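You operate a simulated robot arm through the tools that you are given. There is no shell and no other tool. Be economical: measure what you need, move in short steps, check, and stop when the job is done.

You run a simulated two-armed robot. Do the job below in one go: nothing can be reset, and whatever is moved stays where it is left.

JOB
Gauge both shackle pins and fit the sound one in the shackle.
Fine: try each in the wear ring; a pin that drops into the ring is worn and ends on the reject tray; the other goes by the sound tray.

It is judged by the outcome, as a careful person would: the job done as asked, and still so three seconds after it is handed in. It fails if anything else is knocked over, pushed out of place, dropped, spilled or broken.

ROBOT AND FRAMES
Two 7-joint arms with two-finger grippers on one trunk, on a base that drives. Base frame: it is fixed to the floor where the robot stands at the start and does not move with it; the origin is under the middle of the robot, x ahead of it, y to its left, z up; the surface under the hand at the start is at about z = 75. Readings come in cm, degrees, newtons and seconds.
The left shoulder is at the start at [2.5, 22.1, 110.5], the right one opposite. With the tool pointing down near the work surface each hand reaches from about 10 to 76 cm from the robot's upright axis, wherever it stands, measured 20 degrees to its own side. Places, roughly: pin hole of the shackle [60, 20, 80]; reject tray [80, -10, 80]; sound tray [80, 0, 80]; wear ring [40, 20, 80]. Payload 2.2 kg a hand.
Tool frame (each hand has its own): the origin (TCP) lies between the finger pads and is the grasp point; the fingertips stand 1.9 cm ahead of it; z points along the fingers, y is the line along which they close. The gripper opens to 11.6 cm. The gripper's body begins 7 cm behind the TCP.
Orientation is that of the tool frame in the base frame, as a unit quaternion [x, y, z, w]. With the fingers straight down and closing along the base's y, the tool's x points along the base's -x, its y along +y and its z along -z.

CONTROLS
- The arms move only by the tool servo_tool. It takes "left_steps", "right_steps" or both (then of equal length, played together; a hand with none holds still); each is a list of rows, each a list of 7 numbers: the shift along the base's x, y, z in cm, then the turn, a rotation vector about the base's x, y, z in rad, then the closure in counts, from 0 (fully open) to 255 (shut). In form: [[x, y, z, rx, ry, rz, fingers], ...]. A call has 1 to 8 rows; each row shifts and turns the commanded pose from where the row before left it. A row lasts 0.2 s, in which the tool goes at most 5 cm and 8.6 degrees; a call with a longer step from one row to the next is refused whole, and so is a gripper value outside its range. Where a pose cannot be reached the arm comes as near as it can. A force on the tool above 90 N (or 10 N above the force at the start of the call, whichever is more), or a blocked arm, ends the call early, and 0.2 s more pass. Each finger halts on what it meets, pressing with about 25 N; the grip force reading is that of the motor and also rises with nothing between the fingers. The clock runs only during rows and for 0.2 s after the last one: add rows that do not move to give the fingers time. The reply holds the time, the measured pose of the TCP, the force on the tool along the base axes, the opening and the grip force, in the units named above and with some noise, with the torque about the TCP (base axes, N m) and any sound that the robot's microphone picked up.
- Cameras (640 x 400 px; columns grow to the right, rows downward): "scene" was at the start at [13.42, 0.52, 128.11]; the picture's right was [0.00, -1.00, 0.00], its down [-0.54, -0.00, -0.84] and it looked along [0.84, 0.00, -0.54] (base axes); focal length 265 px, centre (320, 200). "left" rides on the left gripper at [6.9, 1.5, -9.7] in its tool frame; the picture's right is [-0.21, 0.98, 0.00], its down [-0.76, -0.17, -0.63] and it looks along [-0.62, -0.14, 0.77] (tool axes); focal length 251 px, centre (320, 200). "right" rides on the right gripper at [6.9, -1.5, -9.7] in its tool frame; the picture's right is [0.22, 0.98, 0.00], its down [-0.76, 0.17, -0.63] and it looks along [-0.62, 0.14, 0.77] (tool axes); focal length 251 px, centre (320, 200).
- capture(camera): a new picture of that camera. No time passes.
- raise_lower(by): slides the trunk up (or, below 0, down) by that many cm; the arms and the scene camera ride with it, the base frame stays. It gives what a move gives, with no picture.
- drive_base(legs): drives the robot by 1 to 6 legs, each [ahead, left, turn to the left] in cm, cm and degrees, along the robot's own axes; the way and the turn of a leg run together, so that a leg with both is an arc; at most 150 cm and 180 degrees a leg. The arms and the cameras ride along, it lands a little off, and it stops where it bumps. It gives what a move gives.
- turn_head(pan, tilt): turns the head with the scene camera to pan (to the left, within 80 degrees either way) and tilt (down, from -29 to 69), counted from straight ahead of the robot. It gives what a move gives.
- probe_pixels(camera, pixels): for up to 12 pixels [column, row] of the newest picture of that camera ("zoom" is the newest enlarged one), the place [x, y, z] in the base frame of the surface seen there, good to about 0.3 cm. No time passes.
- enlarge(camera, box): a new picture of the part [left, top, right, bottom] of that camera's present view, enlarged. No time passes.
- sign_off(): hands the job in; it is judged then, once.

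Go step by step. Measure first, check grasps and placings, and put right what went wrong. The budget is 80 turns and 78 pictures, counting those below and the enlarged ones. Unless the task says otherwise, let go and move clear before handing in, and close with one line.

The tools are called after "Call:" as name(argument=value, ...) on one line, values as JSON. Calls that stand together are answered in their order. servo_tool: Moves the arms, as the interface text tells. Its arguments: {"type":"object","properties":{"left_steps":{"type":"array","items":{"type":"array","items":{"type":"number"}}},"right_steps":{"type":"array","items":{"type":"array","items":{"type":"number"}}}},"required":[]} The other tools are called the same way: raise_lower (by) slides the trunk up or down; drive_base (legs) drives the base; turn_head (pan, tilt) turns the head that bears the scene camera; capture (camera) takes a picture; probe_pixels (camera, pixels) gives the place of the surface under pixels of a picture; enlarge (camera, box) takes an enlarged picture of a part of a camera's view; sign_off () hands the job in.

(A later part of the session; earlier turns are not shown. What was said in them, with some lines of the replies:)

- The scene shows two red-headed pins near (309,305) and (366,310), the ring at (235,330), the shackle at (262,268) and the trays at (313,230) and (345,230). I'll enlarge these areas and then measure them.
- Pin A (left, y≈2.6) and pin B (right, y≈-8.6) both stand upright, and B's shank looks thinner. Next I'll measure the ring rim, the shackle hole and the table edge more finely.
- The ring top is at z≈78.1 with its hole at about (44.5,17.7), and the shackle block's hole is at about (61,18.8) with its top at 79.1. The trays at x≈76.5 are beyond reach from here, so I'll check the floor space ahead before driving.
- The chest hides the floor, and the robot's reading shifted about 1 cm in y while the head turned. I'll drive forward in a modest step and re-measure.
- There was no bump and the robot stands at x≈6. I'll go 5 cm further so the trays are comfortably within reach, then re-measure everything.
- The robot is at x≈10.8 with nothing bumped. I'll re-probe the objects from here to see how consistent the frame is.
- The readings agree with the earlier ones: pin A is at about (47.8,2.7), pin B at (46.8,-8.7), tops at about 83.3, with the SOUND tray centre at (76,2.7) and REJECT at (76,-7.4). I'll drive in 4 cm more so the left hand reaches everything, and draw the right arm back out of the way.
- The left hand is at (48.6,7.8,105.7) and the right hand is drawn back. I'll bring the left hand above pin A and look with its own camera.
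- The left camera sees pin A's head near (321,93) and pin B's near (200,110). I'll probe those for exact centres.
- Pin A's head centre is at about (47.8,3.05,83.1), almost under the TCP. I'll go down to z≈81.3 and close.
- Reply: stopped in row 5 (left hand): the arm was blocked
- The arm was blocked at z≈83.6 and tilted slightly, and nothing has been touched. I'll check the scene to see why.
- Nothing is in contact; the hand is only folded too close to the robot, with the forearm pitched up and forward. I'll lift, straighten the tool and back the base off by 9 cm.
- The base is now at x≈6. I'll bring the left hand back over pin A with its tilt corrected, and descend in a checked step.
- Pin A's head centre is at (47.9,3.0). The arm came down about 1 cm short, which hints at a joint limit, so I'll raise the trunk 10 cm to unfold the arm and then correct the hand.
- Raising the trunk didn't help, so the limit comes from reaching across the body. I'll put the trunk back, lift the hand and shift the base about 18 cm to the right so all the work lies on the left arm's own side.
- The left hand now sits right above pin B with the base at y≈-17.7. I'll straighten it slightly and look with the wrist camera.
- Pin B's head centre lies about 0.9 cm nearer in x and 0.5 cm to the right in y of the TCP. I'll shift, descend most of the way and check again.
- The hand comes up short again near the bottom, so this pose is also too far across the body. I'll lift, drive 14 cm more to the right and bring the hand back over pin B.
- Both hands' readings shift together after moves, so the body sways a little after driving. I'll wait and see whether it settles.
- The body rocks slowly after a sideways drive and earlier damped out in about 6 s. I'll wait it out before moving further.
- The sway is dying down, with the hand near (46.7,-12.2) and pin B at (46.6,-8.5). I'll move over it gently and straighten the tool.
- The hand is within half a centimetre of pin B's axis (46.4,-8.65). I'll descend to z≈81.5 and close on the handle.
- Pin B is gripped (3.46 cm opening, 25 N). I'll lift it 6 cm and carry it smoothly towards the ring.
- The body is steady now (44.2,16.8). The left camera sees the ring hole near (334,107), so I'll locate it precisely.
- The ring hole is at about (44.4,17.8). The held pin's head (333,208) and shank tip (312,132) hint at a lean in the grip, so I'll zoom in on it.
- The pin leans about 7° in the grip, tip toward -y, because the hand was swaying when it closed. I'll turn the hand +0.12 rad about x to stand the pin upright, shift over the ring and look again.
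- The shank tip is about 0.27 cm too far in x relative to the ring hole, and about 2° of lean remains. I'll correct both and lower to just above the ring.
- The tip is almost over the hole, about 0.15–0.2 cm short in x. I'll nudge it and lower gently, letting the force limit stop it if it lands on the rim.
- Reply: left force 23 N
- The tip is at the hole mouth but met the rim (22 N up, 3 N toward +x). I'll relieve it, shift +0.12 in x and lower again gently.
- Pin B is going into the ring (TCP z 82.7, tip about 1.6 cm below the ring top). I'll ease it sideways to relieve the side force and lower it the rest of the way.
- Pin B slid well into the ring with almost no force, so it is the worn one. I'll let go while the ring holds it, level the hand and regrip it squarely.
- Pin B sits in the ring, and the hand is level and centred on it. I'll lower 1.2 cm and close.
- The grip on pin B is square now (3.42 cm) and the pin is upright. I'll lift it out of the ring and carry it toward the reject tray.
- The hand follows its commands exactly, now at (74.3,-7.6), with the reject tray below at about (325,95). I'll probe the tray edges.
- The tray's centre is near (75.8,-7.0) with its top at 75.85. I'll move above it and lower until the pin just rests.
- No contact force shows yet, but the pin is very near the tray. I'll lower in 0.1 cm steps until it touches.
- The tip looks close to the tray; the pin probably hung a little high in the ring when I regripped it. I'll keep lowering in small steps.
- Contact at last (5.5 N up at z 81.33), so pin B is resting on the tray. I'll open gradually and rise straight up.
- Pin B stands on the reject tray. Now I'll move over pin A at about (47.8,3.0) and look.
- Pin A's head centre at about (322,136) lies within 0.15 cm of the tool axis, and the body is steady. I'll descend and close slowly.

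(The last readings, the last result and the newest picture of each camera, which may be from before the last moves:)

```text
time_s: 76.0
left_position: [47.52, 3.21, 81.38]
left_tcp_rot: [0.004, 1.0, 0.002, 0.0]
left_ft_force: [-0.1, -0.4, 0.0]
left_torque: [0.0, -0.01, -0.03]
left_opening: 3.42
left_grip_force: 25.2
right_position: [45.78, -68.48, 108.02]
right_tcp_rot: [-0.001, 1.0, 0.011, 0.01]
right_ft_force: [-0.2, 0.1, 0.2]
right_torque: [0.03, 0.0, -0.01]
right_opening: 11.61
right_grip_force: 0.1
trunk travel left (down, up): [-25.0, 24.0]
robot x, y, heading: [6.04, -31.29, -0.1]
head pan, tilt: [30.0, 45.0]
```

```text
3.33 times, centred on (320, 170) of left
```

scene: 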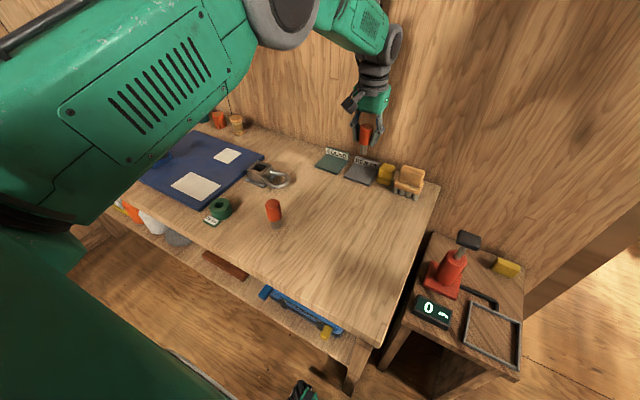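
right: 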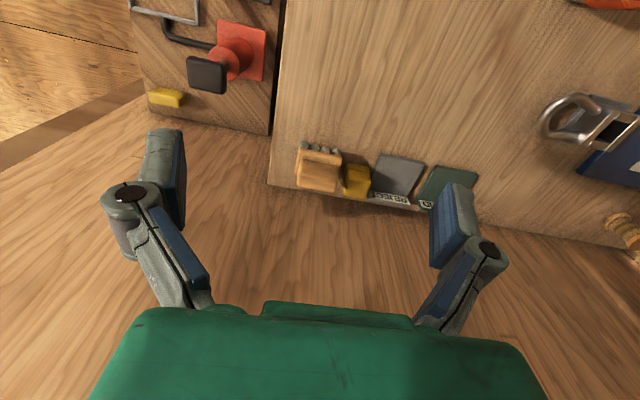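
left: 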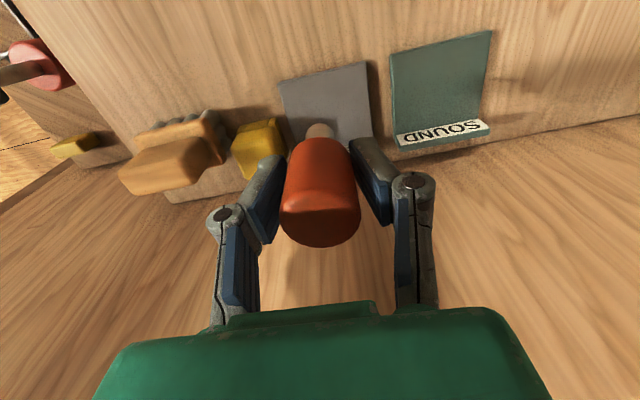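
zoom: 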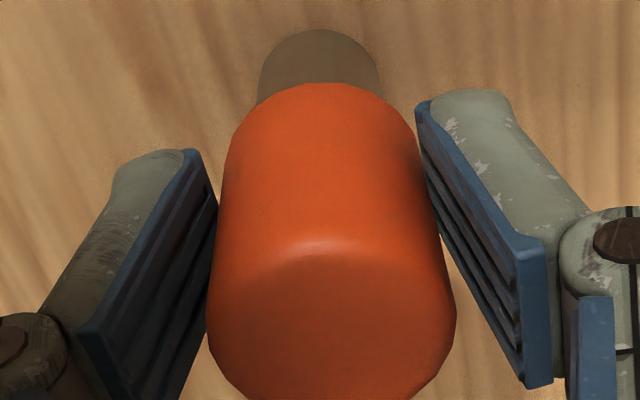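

Pin A is gripped squarely and its shank looks clearly thicker (about 2.4 cm against B's 2.0). I'll lift it and bring it over the ring.

Call:
servo_tool(left_steps=[[0, 0, 1, 0, 0, 0, 230], [0, 0, 2, 0, 0, 0, 230], [0, 0.7, 2, 0, 0, 0, 230], [-0.6, 2, 1, 0, 0, 0, 230], [-0.7, 3, 0, 0, 0, 0, 230], [-0.7, 3, 0, 0, 0, 0, 230], [-0.7, 3, 0, 0, 0, 0, 230], [-0.6, 2, 0, 0, 0, 0, 230]])

Call:
servo_tool(left_steps=[[0, 1, 0, 0, 0, 0, 230], [0, 0, -0.7, 0, 0, 0, 230], [0, 0, -0.8, 0, 0, 0, 230], [0, 0, 0, 0, 0, 0, 230], [0, 0, 0, 0, 0, 0, 230], [0, 0, 0, 0, 0, 0, 230], [0, 0, 0, 0, 0, 0, 230]])

Call:
enlarge(camera="left", box=[224, 90, 416, 210])

Call:
enlarge(camera="scene", box=[168, 150, 264, 230])

```text
time_s: 77.8
left_position: [44.18, 17.18, 87.47]
left_tcp_rot: [0.004, 1.0, 0.001, 0.001]
left_ft_force: [-0.4, 0.7, -1.5]
left_torque: [0.02, 0.03, 0.0]
left_opening: 3.43
left_grip_force: 25.2
right_position: [45.7, -68.38, 108.04]
right_tcp_rot: [0.0, 1.0, 0.01, 0.009]
right_ft_force: [0.2, 0.7, 0.4]
right_torque: [-0.02, 0.01, -0.01]
right_opening: 11.58
right_grip_force: 0.1
trunk travel left (down, up): [-25.0, 24.0]
robot x, y, heading: [5.86, -31.36, -0.1]
head pan, tilt: [30.0, 45.0]
```

```text
time_s: 79.4
left_position: [44.12, 18.05, 85.97]
left_tcp_rot: [0.005, 1.0, 0.001, 0.001]
left_ft_force: [0.5, 0.0, -2.3]
left_torque: [-0.02, 0.01, 0.0]
left_opening: 3.41
left_grip_force: 24.7
right_position: [45.74, -68.28, 108.07]
right_tcp_rot: [-0.001, 1.0, 0.01, 0.009]
right_ft_force: [-0.9, 0.6, 0.2]
right_torque: [0.0, 0.0, 0.0]
right_opening: 11.59
right_grip_force: 0.1
trunk travel left (down, up): [-25.0, 24.0]
robot x, y, heading: [5.75, -31.09, -0.1]
head pan, tilt: [30.0, 45.0]
```

```text
3.33 times, centred on (320, 150) of left
```

zoom: 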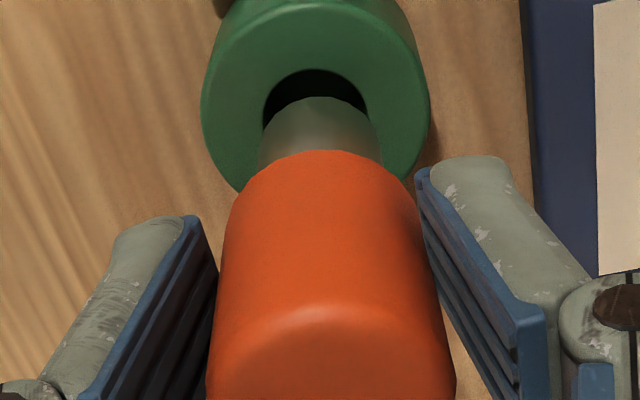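

```text
5.00 times, centred on (216, 190) of scene
```

zoom: 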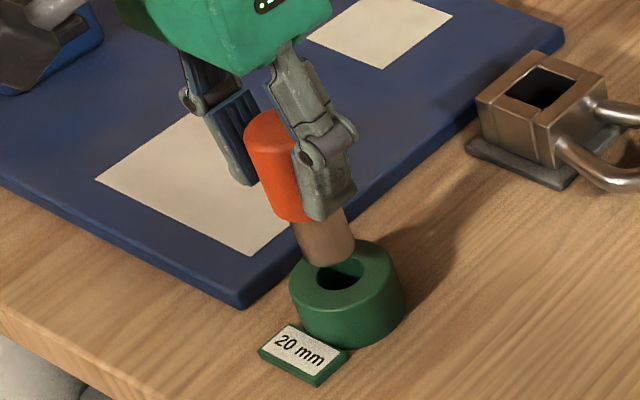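

Pin A's shank is visibly wider than the hole. I'll centre it and lower gently to confirm that it stays on the rim.

Call:
servo_tool(left_steps=[[-0.15, -0.07, -0.5, 0, 0, 0, 230], [0, 0, -0.4, 0, 0, 0, 230], [0, 0, -0.2, 0, 0, 0, 230], [0, 0, 0, 0, 0, 0, 230]])

Call:
servo_tool(left_steps=[[0, 0, -0.2, 0, 0, 0, 230], [0, 0, 0, 0, 0, 0, 230]])

Call:
servo_tool(left_steps=[[0, 0, -0.2, 0, 0, 0, 230], [0, 0, 0, 0, 0, 0, 230]])

Call:
enlarge(camera="scene", box=[168, 150, 264, 230])

```text
time_s: 80.4
left_position: [44.06, 17.84, 84.79]
left_tcp_rot: [0.004, 1.0, 0.001, 0.001]
left_ft_force: [-0.5, 0.5, -1.8]
left_torque: [-0.02, -0.02, 0.01]
left_opening: 3.47
left_grip_force: 24.7
right_position: [45.77, -68.34, 108.0]
right_tcp_rot: [-0.002, 1.0, 0.01, 0.01]
right_ft_force: [-0.2, -0.4, -0.4]
right_torque: [-0.03, 0.01, -0.05]
right_opening: 11.59
right_grip_force: 0.0
trunk travel left (down, up): [-25.0, 24.0]
robot x, y, heading: [5.95, -30.79, 0.2]
head pan, tilt: [30.0, 45.0]
```

```text
time_s: 81.0
left_position: [43.99, 17.8, 84.69]
left_tcp_rot: [0.004, 1.0, 0.001, 0.001]
left_ft_force: [-0.2, -0.2, -0.9]
left_torque: [0.0, -0.04, 0.02]
left_opening: 3.43
left_grip_force: 24.8
right_position: [45.75, -68.5, 108.04]
right_tcp_rot: [-0.001, 1.0, 0.011, 0.009]
right_ft_force: [0.3, 0.0, 0.0]
right_torque: [0.01, -0.02, 0.0]
right_opening: 11.59
right_grip_force: 0.0
trunk travel left (down, up): [-25.0, 24.0]
robot x, y, heading: [5.67, -31.6, -0.0]
head pan, tilt: [30.0, 45.0]
```

```text
time_s: 81.6
left_position: [44.07, 17.74, 84.49]
left_tcp_rot: [0.004, 1.0, 0.002, 0.001]
left_ft_force: [-1.5, 0.8, 2.6]
left_torque: [0.08, 0.07, 0.02]
left_opening: 3.45
left_grip_force: 24.9
right_position: [45.68, -68.43, 108.04]
right_tcp_rot: [-0.001, 1.0, 0.011, 0.01]
right_ft_force: [-0.1, 0.8, 0.0]
right_torque: [0.04, 0.01, -0.03]
right_opening: 11.6
right_grip_force: 0.1
trunk travel left (down, up): [-25.0, 24.0]
robot x, y, heading: [5.58, -31.33, -0.1]
head pan, tilt: [30.0, 45.0]
```

```text
5.00 times, centred on (216, 190) of scene
```

zoom: 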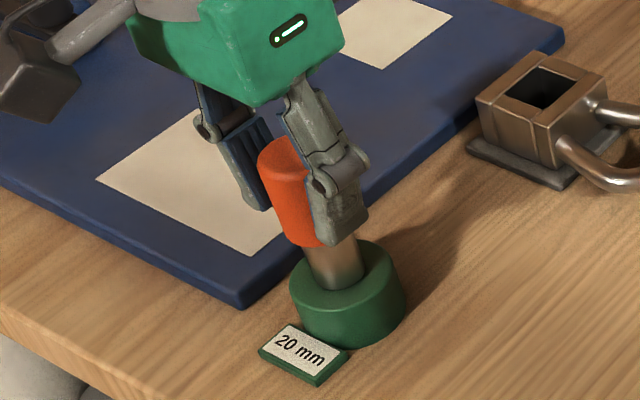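

Pin A meets the rim at tip height ≈78.1. One slightly firmer press (0.2 cm) will confirm it doesn't enter.

Call:
servo_tool(left_steps=[[0, 0, -0.2, 0, 0, 0, 230], [0, 0, 0, 0, 0, 0, 230]])

```text
time_s: 82.2
left_position: [44.13, 17.71, 84.47]
left_tcp_rot: [0.004, 1.0, 0.003, 0.002]
left_ft_force: [-1.1, 3.1, 18.3]
left_torque: [0.14, 0.15, 0.03]
left_opening: 3.43
left_grip_force: 25.4
right_position: [45.68, -68.53, 108.14]
right_tcp_rot: [0.0, 1.0, 0.01, 0.011]
right_ft_force: [0.3, 0.1, -0.1]
right_torque: [-0.02, 0.01, 0.0]
right_opening: 11.62
right_grip_force: 0.0
trunk travel left (down, up): [-25.0, 24.0]
robot x, y, heading: [5.83, -31.21, -0.3]
head pan, tilt: [30.0, 45.0]
```

18 N of upward push with no entry, so pin A is the sound one. I'll lift it and take it to the sound tray first, as the job's wording has it go by that tray.

Call:
servo_tool(left_steps=[[0, 0, 1, 0, 0, 0, 230], [0, 0, 2, 0, 0, 0, 230], [0.5, -0.2, 2, 0, 0, 0, 230], [2, -0.8, 0.6, 0, 0, 0, 230], [3, -1.4, 0, 0, 0, 0, 230], [3.5, -1.6, 0, 0, 0, 0, 230], [3.5, -1.6, 0, 0, 0, 0, 230], [3.5, -1.6, 0, 0, 0, 0, 230]])

Call:
servo_tool(left_steps=[[3.5, -1.6, 0, 0, 0, 0, 230], [3.5, -1.6, 0, 0, 0, 0, 230], [3.5, -1.6, 0, 0, 0, 0, 230], [2.5, -1.3, 0, 0, 0, 0, 230], [1.5, -0.8, 0, 0, 0, 0, 230], [0.7, -0.3, -1, 0, 0, 0, 230], [0, 0, -2, 0, 0, 0, 230], [0, 0, -2, 0, 0, 0, 230]])

Call:
servo_tool(left_steps=[[0, 0, -1, 0, 0, 0, 230], [0, 0, -0.5, 0, 0, 0, 230], [0, 0, 0, 0, 0, 0, 230], [0, 0, 0, 0, 0, 0, 230]])

Call:
capture(camera="left")

```text
time_s: 84.0
left_position: [60.23, 10.64, 89.71]
left_tcp_rot: [0.003, 1.0, 0.001, 0.001]
left_ft_force: [0.2, 0.4, -1.3]
left_torque: [0.02, 0.03, 0.02]
left_opening: 3.43
left_grip_force: 25.1
right_position: [45.86, -68.5, 107.91]
right_tcp_rot: [-0.001, 1.0, 0.011, 0.009]
right_ft_force: [-0.5, -0.2, -0.7]
right_torque: [-0.04, 0.01, 0.02]
right_opening: 11.62
right_grip_force: 0.1
trunk travel left (down, up): [-25.0, 24.0]
robot x, y, heading: [5.82, -31.54, -0.1]
head pan, tilt: [30.0, 45.0]
```

```text
time_s: 85.8
left_position: [75.37, 3.41, 84.78]
left_tcp_rot: [0.004, 1.0, 0.003, 0.001]
left_ft_force: [-0.3, -0.2, -1.3]
left_torque: [0.04, 0.03, 0.01]
left_opening: 3.44
left_grip_force: 25.0
right_position: [45.77, -68.47, 108.04]
right_tcp_rot: [-0.001, 1.0, 0.01, 0.009]
right_ft_force: [-0.2, 0.0, 0.1]
right_torque: [0.0, -0.01, 0.03]
right_opening: 11.62
right_grip_force: 0.1
trunk travel left (down, up): [-25.0, 24.0]
robot x, y, heading: [5.54, -31.09, 0.1]
head pan, tilt: [30.0, 45.0]
```

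```text
time_s: 86.8
left_position: [75.37, 3.36, 83.33]
left_tcp_rot: [0.005, 1.0, 0.002, 0.001]
left_ft_force: [0.1, 0.7, -1.5]
left_torque: [0.05, 0.03, 0.02]
left_opening: 3.44
left_grip_force: 25.2
right_position: [45.76, -68.51, 108.01]
right_tcp_rot: [-0.002, 1.0, 0.01, 0.009]
right_ft_force: [1.1, 0.0, -0.4]
right_torque: [0.01, -0.02, -0.04]
right_opening: 11.63
right_grip_force: 0.0
trunk travel left (down, up): [-25.0, 24.0]
robot x, y, heading: [5.73, -31.46, -0.1]
head pan, tilt: [30.0, 45.0]
```

```text
22 pictures are left
```

left: 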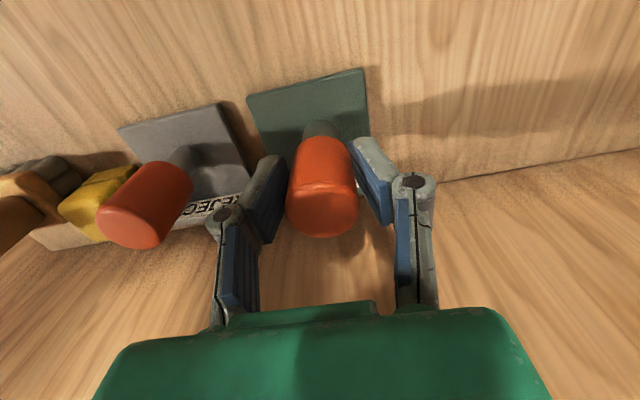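

The pin is above the sound tray, clear of pin B. Contact should come at TCP z≈82.3, so I'll lower in small steps.

Call:
servo_tool(left_steps=[[0, 0, -0.4, 0, 0, 0, 230], [0, 0, -0.3, 0, 0, 0, 230], [0, 0, 0, 0, 0, 0, 230]])

Call:
servo_tool(left_steps=[[0, 0, -0.15, 0, 0, 0, 230], [0, 0, 0, 0, 0, 0, 230]])

Call:
servo_tool(left_steps=[[0, 0, -0.15, 0, 0, 0, 230], [0, 0, 0, 0, 0, 0, 230]])

```text
time_s: 87.6
left_position: [75.24, 3.34, 82.52]
left_tcp_rot: [0.004, 1.0, 0.001, 0.0]
left_ft_force: [0.6, -0.9, -1.8]
left_torque: [0.02, 0.05, -0.01]
left_opening: 3.43
left_grip_force: 25.0
right_position: [45.69, -68.49, 108.03]
right_tcp_rot: [-0.001, 1.0, 0.011, 0.011]
right_ft_force: [0.8, 0.5, 0.5]
right_torque: [0.02, 0.0, 0.02]
right_opening: 11.61
right_grip_force: 0.1
trunk travel left (down, up): [-25.0, 24.0]
robot x, y, heading: [5.95, -31.18, -0.3]
head pan, tilt: [30.0, 45.0]
```

```text
time_s: 88.2
left_position: [75.27, 3.33, 82.48]
left_tcp_rot: [0.005, 1.0, 0.002, 0.001]
left_ft_force: [0.3, 0.1, -1.4]
left_torque: [-0.02, 0.05, 0.03]
left_opening: 3.44
left_grip_force: 24.5
right_position: [45.78, -68.47, 108.05]
right_tcp_rot: [-0.001, 1.0, 0.011, 0.011]
right_ft_force: [0.6, -0.1, 0.2]
right_torque: [0.01, 0.02, 0.01]
right_opening: 11.62
right_grip_force: 0.0
trunk travel left (down, up): [-25.0, 24.0]
robot x, y, heading: [5.8, -31.29, 0.0]
head pan, tilt: [30.0, 45.0]
```

```text
time_s: 88.8
left_position: [75.3, 3.45, 82.38]
left_tcp_rot: [0.004, 1.0, 0.001, 0.001]
left_ft_force: [-0.1, 0.1, -1.6]
left_torque: [-0.05, 0.01, 0.01]
left_opening: 3.44
left_grip_force: 24.8
right_position: [45.74, -68.47, 108.11]
right_tcp_rot: [-0.001, 1.0, 0.01, 0.009]
right_ft_force: [0.4, 0.1, -0.3]
right_torque: [-0.01, 0.02, 0.01]
right_opening: 11.59
right_grip_force: 0.0
trunk travel left (down, up): [-25.0, 24.0]
robot x, y, heading: [5.81, -31.27, 0.2]
head pan, tilt: [30.0, 45.0]
```

Call:
servo_tool(left_steps=[[0, 0, -0.15, 0, 0, 0, 230], [0, 0, 0, 0, 0, 0, 230]])

Call:
servo_tool(left_steps=[[0, 0, -0.12, 0, 0, 0, 230], [0, 0, 0, 0, 0, 0, 230]])

```text
time_s: 89.4
left_position: [75.36, 3.36, 82.33]
left_tcp_rot: [0.004, 1.0, 0.002, 0.001]
left_ft_force: [-0.8, 0.6, -0.2]
left_torque: [-0.02, -0.03, 0.0]
left_opening: 3.46
left_grip_force: 25.4
right_position: [45.66, -68.57, 108.07]
right_tcp_rot: [-0.001, 1.0, 0.01, 0.01]
right_ft_force: [0.1, 0.8, 0.1]
right_torque: [0.03, 0.01, 0.01]
right_opening: 11.6
right_grip_force: 0.1
trunk travel left (down, up): [-25.0, 24.0]
robot x, y, heading: [6.1, -31.25, 0.0]
head pan, tilt: [30.0, 45.0]
```

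```text
time_s: 90.0
left_position: [75.21, 3.34, 82.21]
left_tcp_rot: [0.004, 1.0, 0.002, 0.001]
left_ft_force: [0.6, 0.4, 4.6]
left_torque: [-0.01, -0.05, -0.01]
left_opening: 3.42
left_grip_force: 24.8
right_position: [45.59, -68.69, 108.06]
right_tcp_rot: [-0.001, 1.0, 0.011, 0.009]
right_ft_force: [0.2, -0.3, 0.3]
right_torque: [-0.02, 0.0, 0.04]
right_opening: 11.59
right_grip_force: 0.1
trunk travel left (down, up): [-25.0, 24.0]
robot x, y, heading: [6.2, -30.79, -0.2]
head pan, tilt: [30.0, 45.0]
```

The pin rests on the sound tray (4.6 N). I'll release it there and then regrip it centred.

Call:
servo_tool(left_steps=[[0, 0, 0, 0, 0, 0, 175], [0, 0, 0, 0, 0, 0, 160], [0, 0, 0, 0, 0, 0, 150], [0.25, 0, 0, 0, 0, 0, 150], [0, 0, 0, 0, 0, 0, 150], [0, 0, 0, 0, 0, 0, 150], [0, 0, 0, 0, 0, 0, 150], [0, 0, 0, 0, 0, 0, 150]])

Call:
capture(camera="left")

```text
time_s: 91.8
left_position: [75.54, 3.35, 82.12]
left_tcp_rot: [0.004, 1.0, 0.001, 0.001]
left_ft_force: [-0.4, -0.1, 0.5]
left_torque: [-0.01, 0.0, -0.02]
left_opening: 4.78
left_grip_force: 0.0
right_position: [45.76, -68.54, 108.03]
right_tcp_rot: [-0.001, 1.0, 0.01, 0.011]
right_ft_force: [0.1, -0.7, 0.7]
right_torque: [-0.01, 0.02, -0.01]
right_opening: 11.58
right_grip_force: 0.0
trunk travel left (down, up): [-25.0, 24.0]
robot x, y, heading: [5.82, -31.33, 0.2]
head pan, tilt: [30.0, 45.0]
```

```text
21 pictures are left
```

left: 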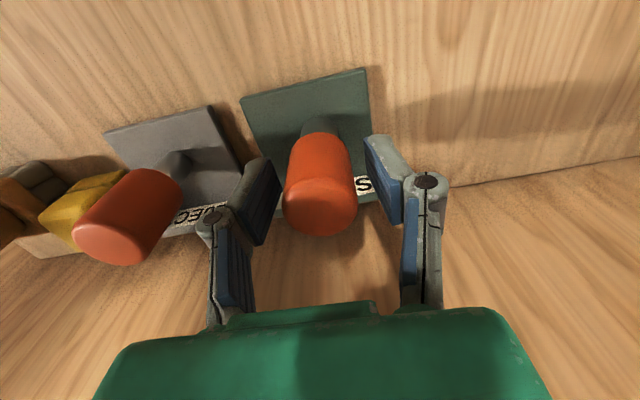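

The pin stands on the sound tray. I'll regrip it, lift and carry it over the shackle's hole, about (61,18.5).

Call:
servo_tool(left_steps=[[0, 0, 0, 0, 0, 0, 160], [0, 0, 0, 0, 0, 0, 168], [0, 0, 0, 0, 0, 0, 176], [0, 0, 0, 0, 0, 0, 195], [0, 0, 0, 0, 0, 0, 230], [0, 0, 0, 0, 0, 0, 230], [0, 0, 1, 0, 0, 0, 230], [0, 0, 2, 0, 0, 0, 230]])

Call:
servo_tool(left_steps=[[0, 0.5, 2, 0, 0, 0, 230], [-1, 2, 1.5, 0, 0, 0, 230], [-2.5, 2.5, 0, 0, 0, 0, 230], [-2.8, 2.5, 0, 0, 0, 0, 230], [-2.8, 2.5, 0, 0, 0, 0, 230], [-2.8, 2.5, 0, 0, 0, 0, 230], [-1.5, 1.5, 0, 0, 0, 0, 230], [-0.9, 0.7, 0, 0, 0, 0, 230]])

Call:
servo_tool(left_steps=[[0, 0, 0, 0, 0, 0, 230], [0, 0, 0, 0, 0, 0, 230], [0, 0, 0, 0, 0, 0, 230], [0, 0, 0, 0, 0, 0, 230], [0, 0, 0, 0, 0, 0, 230], [0, 0, 0, 0, 0, 0, 230]])

Call:
enlarge(camera="left", box=[224, 60, 416, 180])

Call:
probe_pixels(camera="zoom", pixels=[[200, 100], [300, 100], [400, 100], [250, 60], [350, 60], [300, 20], [300, 140], [400, 140], [200, 140]])

```text
time_s: 93.6
left_position: [75.41, 3.28, 85.24]
left_tcp_rot: [0.003, 1.0, 0.002, 0.002]
left_ft_force: [-0.6, -0.8, -1.2]
left_torque: [-0.02, -0.01, -0.02]
left_opening: 3.45
left_grip_force: 24.6
right_position: [45.7, -68.63, 108.13]
right_tcp_rot: [0.0, 1.0, 0.011, 0.009]
right_ft_force: [-0.3, -0.2, -0.5]
right_torque: [0.03, -0.02, 0.01]
right_opening: 11.58
right_grip_force: 0.1
trunk travel left (down, up): [-25.0, 24.0]
robot x, y, heading: [6.04, -31.13, 0.1]
head pan, tilt: [30.0, 45.0]
```

```text
time_s: 95.4
left_position: [61.22, 18.14, 88.79]
left_tcp_rot: [0.004, 1.0, 0.001, 0.001]
left_ft_force: [1.1, 0.5, -1.8]
left_torque: [0.04, -0.02, 0.04]
left_opening: 3.47
left_grip_force: 24.6
right_position: [45.67, -68.36, 108.09]
right_tcp_rot: [-0.001, 1.0, 0.01, 0.01]
right_ft_force: [-0.4, 0.7, -0.6]
right_torque: [0.01, -0.02, 0.05]
right_opening: 11.6
right_grip_force: 0.0
trunk travel left (down, up): [-25.0, 24.0]
robot x, y, heading: [5.84, -31.29, -0.0]
head pan, tilt: [30.0, 45.0]
```

```text
time_s: 96.8
left_position: [61.32, 18.11, 88.62]
left_tcp_rot: [0.004, 1.0, 0.001, 0.001]
left_ft_force: [-0.3, 0.4, -1.8]
left_torque: [-0.02, 0.02, 0.01]
left_opening: 3.39
left_grip_force: 24.8
right_position: [45.77, -68.57, 108.0]
right_tcp_rot: [-0.001, 1.0, 0.01, 0.009]
right_ft_force: [0.1, -0.9, 0.0]
right_torque: [-0.02, 0.01, -0.02]
right_opening: 11.6
right_grip_force: 0.0
trunk travel left (down, up): [-25.0, 24.0]
robot x, y, heading: [5.85, -31.28, 0.1]
head pan, tilt: [30.0, 45.0]
```

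```text
3.33 times, centred on (320, 120) of left
```

zoom: 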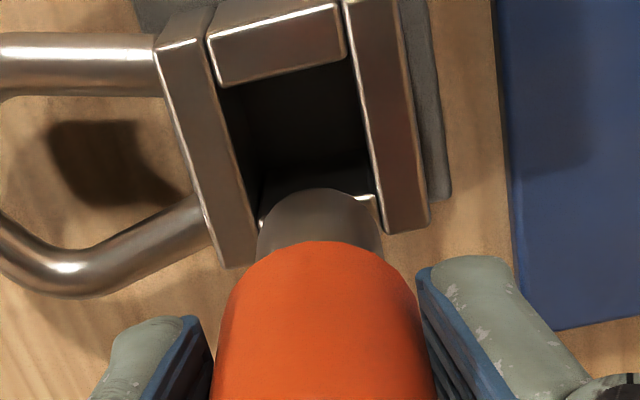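

```text
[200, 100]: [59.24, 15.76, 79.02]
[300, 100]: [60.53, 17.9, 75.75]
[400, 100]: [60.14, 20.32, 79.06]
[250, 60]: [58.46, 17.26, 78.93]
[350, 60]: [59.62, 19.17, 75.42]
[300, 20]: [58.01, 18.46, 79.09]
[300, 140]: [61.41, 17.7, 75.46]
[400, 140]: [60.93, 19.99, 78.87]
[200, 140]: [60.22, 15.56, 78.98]
```

The shackle's hole spans x≈59.0–62.15 and y≈16.3–19.3, so its centre is about (60.57,17.8), leaving roughly 0.3 cm of clearance per side. I'll centre the tip and lower to just above the rim.

Call:
servo_tool(left_steps=[[-0.5, -0.1, -0.6, 0, 0, 0, 230], [-0.4, -0.1, -1, 0, 0, 0, 230], [0, 0, -1, 0, 0, 0, 230], [0, 0, 0, 0, 0, 0, 230], [0, 0, 0, 0, 0, 0, 230], [0, 0, 0, 0, 0, 0, 230]])

Call:
enlarge(camera="left", box=[224, 90, 416, 210])

Call:
enlarge(camera="scene", box=[220, 115, 316, 195])

```text
time_s: 98.2
left_position: [60.43, 17.92, 85.89]
left_tcp_rot: [0.004, 1.0, 0.001, 0.001]
left_ft_force: [0.4, 0.3, -0.8]
left_torque: [-0.02, 0.03, -0.02]
left_opening: 3.45
left_grip_force: 25.0
right_position: [45.75, -68.47, 108.06]
right_tcp_rot: [-0.001, 1.0, 0.01, 0.01]
right_ft_force: [0.2, -0.2, -0.1]
right_torque: [-0.01, -0.02, 0.01]
right_opening: 11.59
right_grip_force: 0.3
trunk travel left (down, up): [-25.0, 24.0]
robot x, y, heading: [5.91, -31.3, 0.2]
head pan, tilt: [30.0, 45.0]
```

```text
3.33 times, centred on (320, 150) of left
```

zoom: 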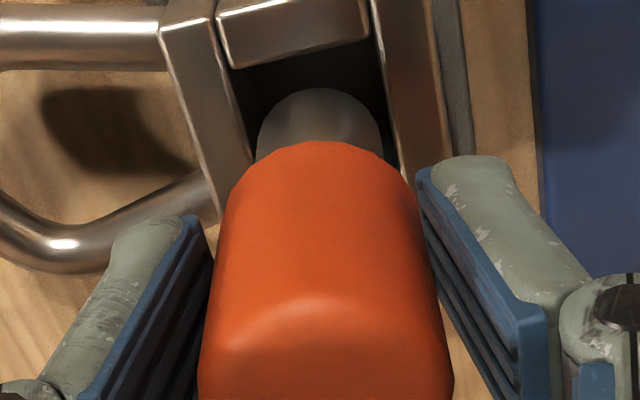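

```text
5.00 times, centred on (268, 155) of scene
```

zoom: 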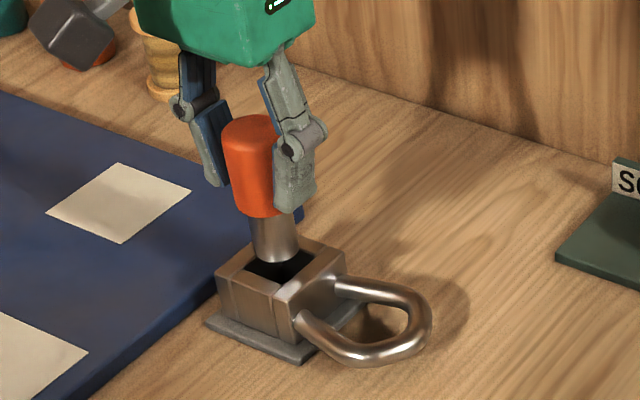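

The y alignment looks good (gaps 7 px and 17 px allowing for depth) and the x gap at the near edge is about 0.2 cm too big. I'll shift -0.18 in x and lower into the hole in checked steps.

Call:
servo_tool(left_steps=[[-0.18, 0.03, -0.2, 0, 0, 0, 230], [0, 0, -0.3, 0, 0, 0, 230], [0, 0, -0.3, 0, 0, 0, 230], [0, 0, 0, 0, 0, 0, 230]])

Call:
servo_tool(left_steps=[[0, 0, -0.3, 0, 0, 0, 230], [0, 0, -0.2, 0, 0, 0, 230], [0, 0, 0, 0, 0, 0, 230]])

Call:
enlarge(camera="left", box=[224, 90, 416, 210])

```text
time_s: 99.2
left_position: [60.15, 17.99, 85.27]
left_tcp_rot: [0.005, 1.0, 0.0, 0.001]
left_ft_force: [-1.1, -0.3, -2.4]
left_torque: [-0.01, -0.01, 0.01]
left_opening: 3.44
left_grip_force: 24.8
right_position: [45.79, -68.36, 108.06]
right_tcp_rot: [-0.001, 1.0, 0.011, 0.01]
right_ft_force: [-0.2, -0.5, 0.2]
right_torque: [0.02, 0.01, -0.01]
right_opening: 11.57
right_grip_force: 0.0
trunk travel left (down, up): [-25.0, 24.0]
robot x, y, heading: [5.93, -31.39, -0.0]
head pan, tilt: [30.0, 45.0]
```

```text
time_s: 100.0
left_position: [60.06, 17.97, 84.8]
left_tcp_rot: [0.005, 1.0, 0.001, 0.001]
left_ft_force: [-0.5, 0.8, -1.8]
left_torque: [0.0, 0.0, -0.01]
left_opening: 3.43
left_grip_force: 25.0
right_position: [45.7, -68.41, 108.17]
right_tcp_rot: [0.0, 1.0, 0.01, 0.01]
right_ft_force: [1.0, -0.4, -1.0]
right_torque: [0.01, 0.02, 0.03]
right_opening: 11.59
right_grip_force: 0.0
trunk travel left (down, up): [-25.0, 24.0]
robot x, y, heading: [5.99, -31.23, 0.1]
head pan, tilt: [30.0, 45.0]
```

```text
3.33 times, centred on (320, 150) of left
```

zoom: 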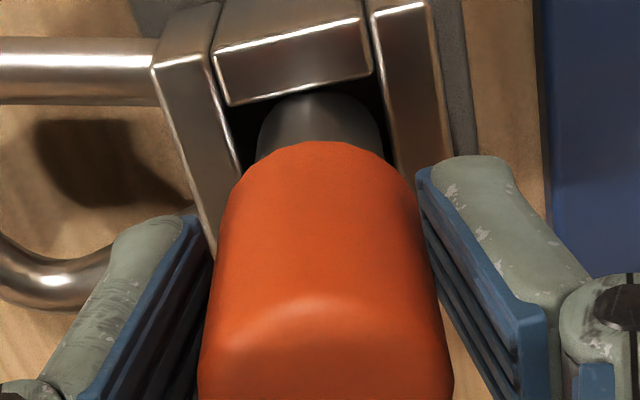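

The tip is inside the hole with no force. I'll nudge +0.1 in x and keep lowering.

Call:
servo_tool(left_steps=[[0.1, 0, -0.3, 0, 0, 0, 230], [0, 0, -0.3, 0, 0, 0, 230], [0, 0, -0.3, 0, 0, 0, 230], [0, 0, 0, 0, 0, 0, 230]])

Call:
servo_tool(left_steps=[[0, 0, -0.3, 0, 0, 0, 230], [0, 0, -0.3, 0, 0, 0, 230], [0, 0, -0.3, 0, 0, 0, 230], [0, 0, 0, 0, 0, 0, 230]])

Call:
enlarge(camera="scene", box=[220, 115, 316, 195])

```text
time_s: 101.0
left_position: [60.19, 18.03, 83.82]
left_tcp_rot: [0.005, 1.0, 0.001, 0.001]
left_ft_force: [-0.3, 0.0, -2.0]
left_torque: [-0.02, 0.0, 0.01]
left_opening: 3.45
left_grip_force: 24.3
right_position: [45.68, -68.46, 108.01]
right_tcp_rot: [-0.001, 1.0, 0.01, 0.01]
right_ft_force: [0.1, -0.3, -0.3]
right_torque: [0.05, -0.01, 0.02]
right_opening: 11.63
right_grip_force: 0.1
trunk travel left (down, up): [-25.0, 24.0]
robot x, y, heading: [6.14, -31.29, 0.0]
head pan, tilt: [30.0, 45.0]
```

```text
time_s: 102.0
left_position: [60.26, 18.0, 82.8]
left_tcp_rot: [0.004, 1.0, 0.001, 0.001]
left_ft_force: [0.7, 0.1, -1.9]
left_torque: [-0.01, 0.01, 0.02]
left_opening: 3.41
left_grip_force: 25.0
right_position: [45.71, -68.41, 108.12]
right_tcp_rot: [-0.001, 1.0, 0.011, 0.01]
right_ft_force: [0.5, -0.3, -0.5]
right_torque: [0.0, 0.02, 0.01]
right_opening: 11.58
right_grip_force: 0.0
trunk travel left (down, up): [-25.0, 24.0]
robot x, y, heading: [5.54, -31.52, -0.1]
head pan, tilt: [30.0, 45.0]
```

```text
5.00 times, centred on (268, 155) of scene
```

zoom: 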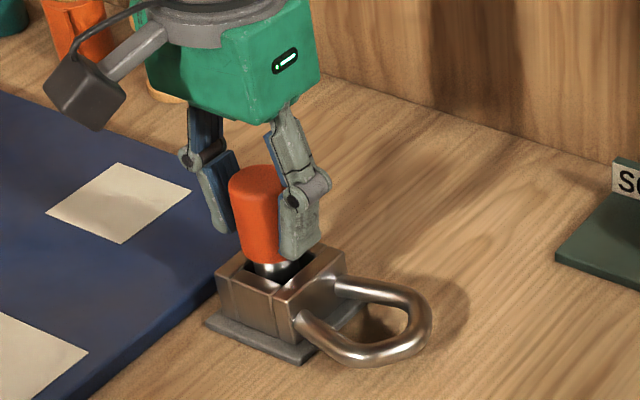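

The shank is well inside the shackle with no side force. I'll lower in small steps until it seats.

Call:
servo_tool(left_steps=[[0, 0, -0.3, 0, 0, 0, 230], [0, 0, -0.2, 0, 0, 0, 230], [0, 0, 0, 0, 0, 0, 230]])

Call:
servo_tool(left_steps=[[0, 0, -0.2, 0, 0, 0, 230], [0, 0, 0, 0, 0, 0, 230]])

Call:
servo_tool(left_steps=[[0, 0, -0.15, 0, 0, 0, 230], [0, 0, 0, 0, 0, 0, 230]])

```text
time_s: 102.8
left_position: [60.21, 17.96, 82.39]
left_tcp_rot: [0.004, 1.0, 0.001, 0.001]
left_ft_force: [-0.1, 0.8, -2.3]
left_torque: [0.01, -0.02, -0.01]
left_opening: 3.42
left_grip_force: 24.6
right_position: [45.6, -68.39, 107.96]
right_tcp_rot: [-0.001, 1.0, 0.01, 0.01]
right_ft_force: [-0.9, 1.0, 0.4]
right_torque: [-0.01, 0.0, -0.01]
right_opening: 11.58
right_grip_force: 0.1
trunk travel left (down, up): [-25.0, 24.0]
robot x, y, heading: [5.82, -31.2, 0.2]
head pan, tilt: [30.0, 45.0]
```

```text
time_s: 103.4
left_position: [60.11, 18.09, 82.2]
left_tcp_rot: [0.004, 1.0, 0.0, 0.0]
left_ft_force: [-0.2, 1.0, -2.2]
left_torque: [0.02, 0.01, 0.01]
left_opening: 3.43
left_grip_force: 24.7
right_position: [45.77, -68.42, 108.08]
right_tcp_rot: [-0.001, 1.0, 0.01, 0.01]
right_ft_force: [-0.3, -0.1, 0.3]
right_torque: [0.0, -0.02, 0.01]
right_opening: 11.59
right_grip_force: 0.2
trunk travel left (down, up): [-25.0, 24.0]
robot x, y, heading: [6.23, -31.44, -0.1]
head pan, tilt: [30.0, 45.0]
```

```text
time_s: 104.0
left_position: [60.13, 17.89, 81.94]
left_tcp_rot: [0.005, 1.0, 0.001, 0.0]
left_ft_force: [-0.5, 0.1, -2.4]
left_torque: [0.0, 0.02, 0.0]
left_opening: 3.42
left_grip_force: 24.7
right_position: [45.7, -68.37, 108.09]
right_tcp_rot: [-0.001, 1.0, 0.011, 0.01]
right_ft_force: [-0.4, 0.4, 0.9]
right_torque: [0.01, 0.02, 0.0]
right_opening: 11.59
right_grip_force: 0.1
trunk travel left (down, up): [-25.0, 24.0]
robot x, y, heading: [5.78, -31.02, -0.2]
head pan, tilt: [30.0, 45.0]
```

Call:
servo_tool(left_steps=[[0, 0, -0.15, 0, 0, 0, 230], [0, 0, 0, 0, 0, 0, 230]])

Call:
servo_tool(left_steps=[[0, 0, -0.15, 0, 0, 0, 230], [0, 0, 0, 0, 0, 0, 230]])

Call:
servo_tool(left_steps=[[0, 0, -0.15, 0, 0, 0, 230], [0, 0, 0, 0, 0, 0, 230]])

Call:
enlarge(camera="scene", box=[236, 130, 300, 185])

```text
time_s: 104.6
left_position: [60.27, 17.97, 81.99]
left_tcp_rot: [0.004, 1.0, 0.0, 0.001]
left_ft_force: [-0.9, -0.4, -0.2]
left_torque: [0.03, 0.01, 0.0]
left_opening: 3.41
left_grip_force: 24.7
right_position: [45.72, -68.45, 108.04]
right_tcp_rot: [0.0, 1.0, 0.01, 0.011]
right_ft_force: [0.4, -1.0, 0.4]
right_torque: [-0.01, 0.01, -0.01]
right_opening: 11.61
right_grip_force: 0.0
trunk travel left (down, up): [-25.0, 24.0]
robot x, y, heading: [5.78, -30.82, -0.1]
head pan, tilt: [30.0, 45.0]
```

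```text
time_s: 105.2
left_position: [60.19, 17.79, 81.88]
left_tcp_rot: [0.004, 1.0, 0.003, 0.002]
left_ft_force: [-2.3, 2.9, 11.5]
left_torque: [0.24, 0.18, 0.01]
left_opening: 3.39
left_grip_force: 25.4
right_position: [45.65, -68.53, 108.04]
right_tcp_rot: [-0.001, 1.0, 0.01, 0.011]
right_ft_force: [-1.0, 0.0, 0.1]
right_torque: [0.01, -0.01, 0.0]
right_opening: 11.6
right_grip_force: 0.1
trunk travel left (down, up): [-25.0, 24.0]
robot x, y, heading: [5.83, -31.06, 0.2]
head pan, tilt: [30.0, 45.0]
```

```text
time_s: 105.8
left_position: [60.06, 17.9, 81.92]
left_tcp_rot: [0.004, 1.0, 0.002, 0.004]
left_ft_force: [-1.6, 5.0, 23.7]
left_torque: [0.14, 0.08, 0.03]
left_opening: 3.41
left_grip_force: 25.0
right_position: [45.57, -68.68, 108.06]
right_tcp_rot: [-0.002, 1.0, 0.012, 0.011]
right_ft_force: [0.2, -0.3, 0.0]
right_torque: [0.0, 0.0, 0.01]
right_opening: 11.6
right_grip_force: 0.0
trunk travel left (down, up): [-25.0, 24.0]
robot x, y, heading: [5.89, -30.73, -0.1]
head pan, tilt: [30.0, 45.0]
```

```text
7.27 times, centred on (268, 158) of scene
```

zoom: 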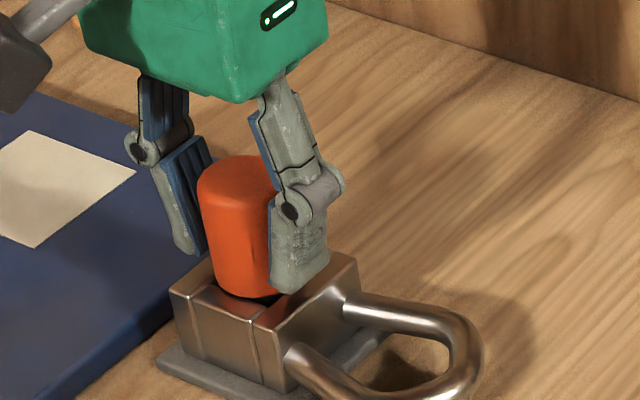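

The pin has bottomed out at z≈81.9 with its head on the block. I'll relieve the press, open gradually and rise clear.

Call:
servo_tool(left_steps=[[0, 0, 0.25, 0, 0, 0, 230], [0, 0, 0, 0, 0, 0, 175], [0, 0, 0, 0, 0, 0, 160], [0, 0, 0, 0, 0, 0, 140], [0, 0, 0.5, 0, 0, 0, 130], [0, 0, 2, 0, 0, 0, 120], [0, 0, 3, 0, 0, 0, 120], [0, 0, 3, 0, 0, 0, 120]])

Call:
servo_tool(left_steps=[[0, 0, 4, 0, 0, 0, 60], [-2, 2, 4, 0, 0, 0, 0], [-3, 2, 2, 0, 0, 0, 0], [-2, 1, 1, 0, 0, 0, 0], [0, 0, 0, 0, 0, 0, 0], [0, 0, 0, 0, 0, 0, 0]])

Call:
capture(camera="scene")

Call:
enlarge(camera="scene", box=[190, 120, 318, 230])

Call:
capture(camera="left")

```text
time_s: 107.6
left_position: [60.21, 17.9, 90.34]
left_tcp_rot: [0.005, 1.0, 0.002, 0.001]
left_ft_force: [0.5, 0.4, 0.2]
left_torque: [0.01, -0.02, 0.02]
left_opening: 6.11
left_grip_force: 0.1
right_position: [45.55, -68.42, 108.05]
right_tcp_rot: [0.0, 1.0, 0.011, 0.01]
right_ft_force: [-0.3, 0.4, 0.6]
right_torque: [0.0, -0.03, -0.04]
right_opening: 11.6
right_grip_force: 0.1
trunk travel left (down, up): [-25.0, 24.0]
robot x, y, heading: [5.78, -31.16, -0.1]
head pan, tilt: [30.0, 45.0]
```

```text
time_s: 109.0
left_position: [53.2, 22.87, 101.29]
left_tcp_rot: [0.005, 1.0, 0.0, 0.001]
left_ft_force: [0.3, 0.2, -0.6]
left_torque: [-0.02, -0.02, -0.01]
left_opening: 11.59
left_grip_force: 0.0
right_position: [45.77, -68.54, 108.15]
right_tcp_rot: [-0.002, 1.0, 0.01, 0.01]
right_ft_force: [-0.2, 0.1, -1.0]
right_torque: [0.02, 0.01, -0.03]
right_opening: 11.61
right_grip_force: 0.2
trunk travel left (down, up): [-25.0, 24.0]
robot x, y, heading: [5.66, -31.25, -0.1]
head pan, tilt: [30.0, 45.0]
```

```text
14 pictures are left
```

scene: 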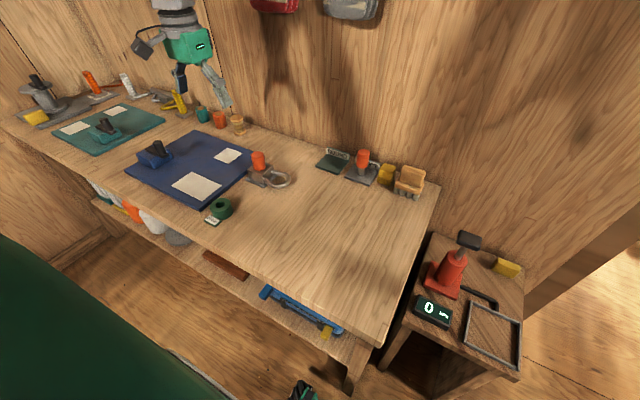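

```text
3.64 times, centred on (254, 175) of scene
```

zoom: 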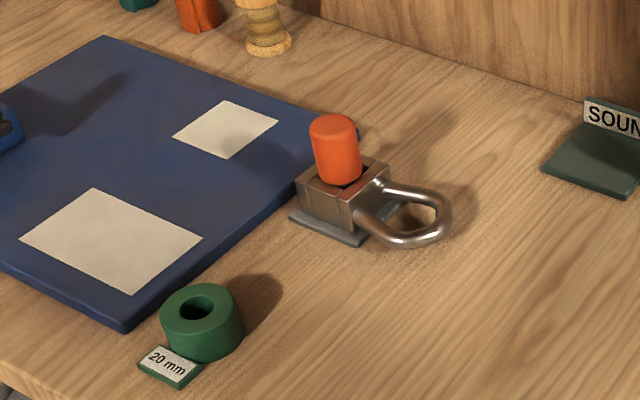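

```text
12 pictures are left
```

left: 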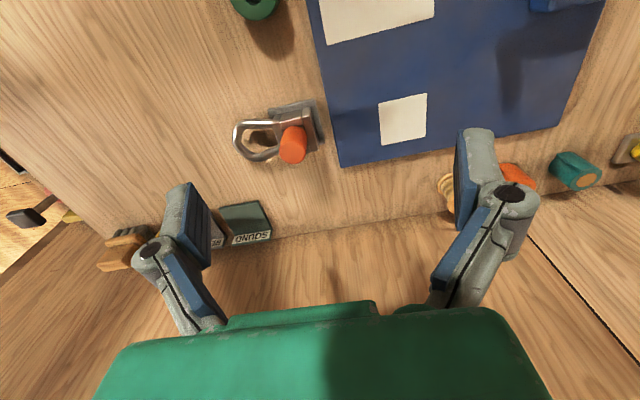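

The final pictures show pin A seated in the shackle (scene 258,160), pin B standing on the reject tray (362,158), and the ring, label and other objects undisturbed, with both hands clear. I'm handing in.

Call:
sign_off()

```text
The job is handed in.
```

I gauged both pins. The worn one dropped into the ring and is on the reject tray; the sound one stayed on the ring's rim, was set down on the sound tray on its way, and is now seated in the shackle.
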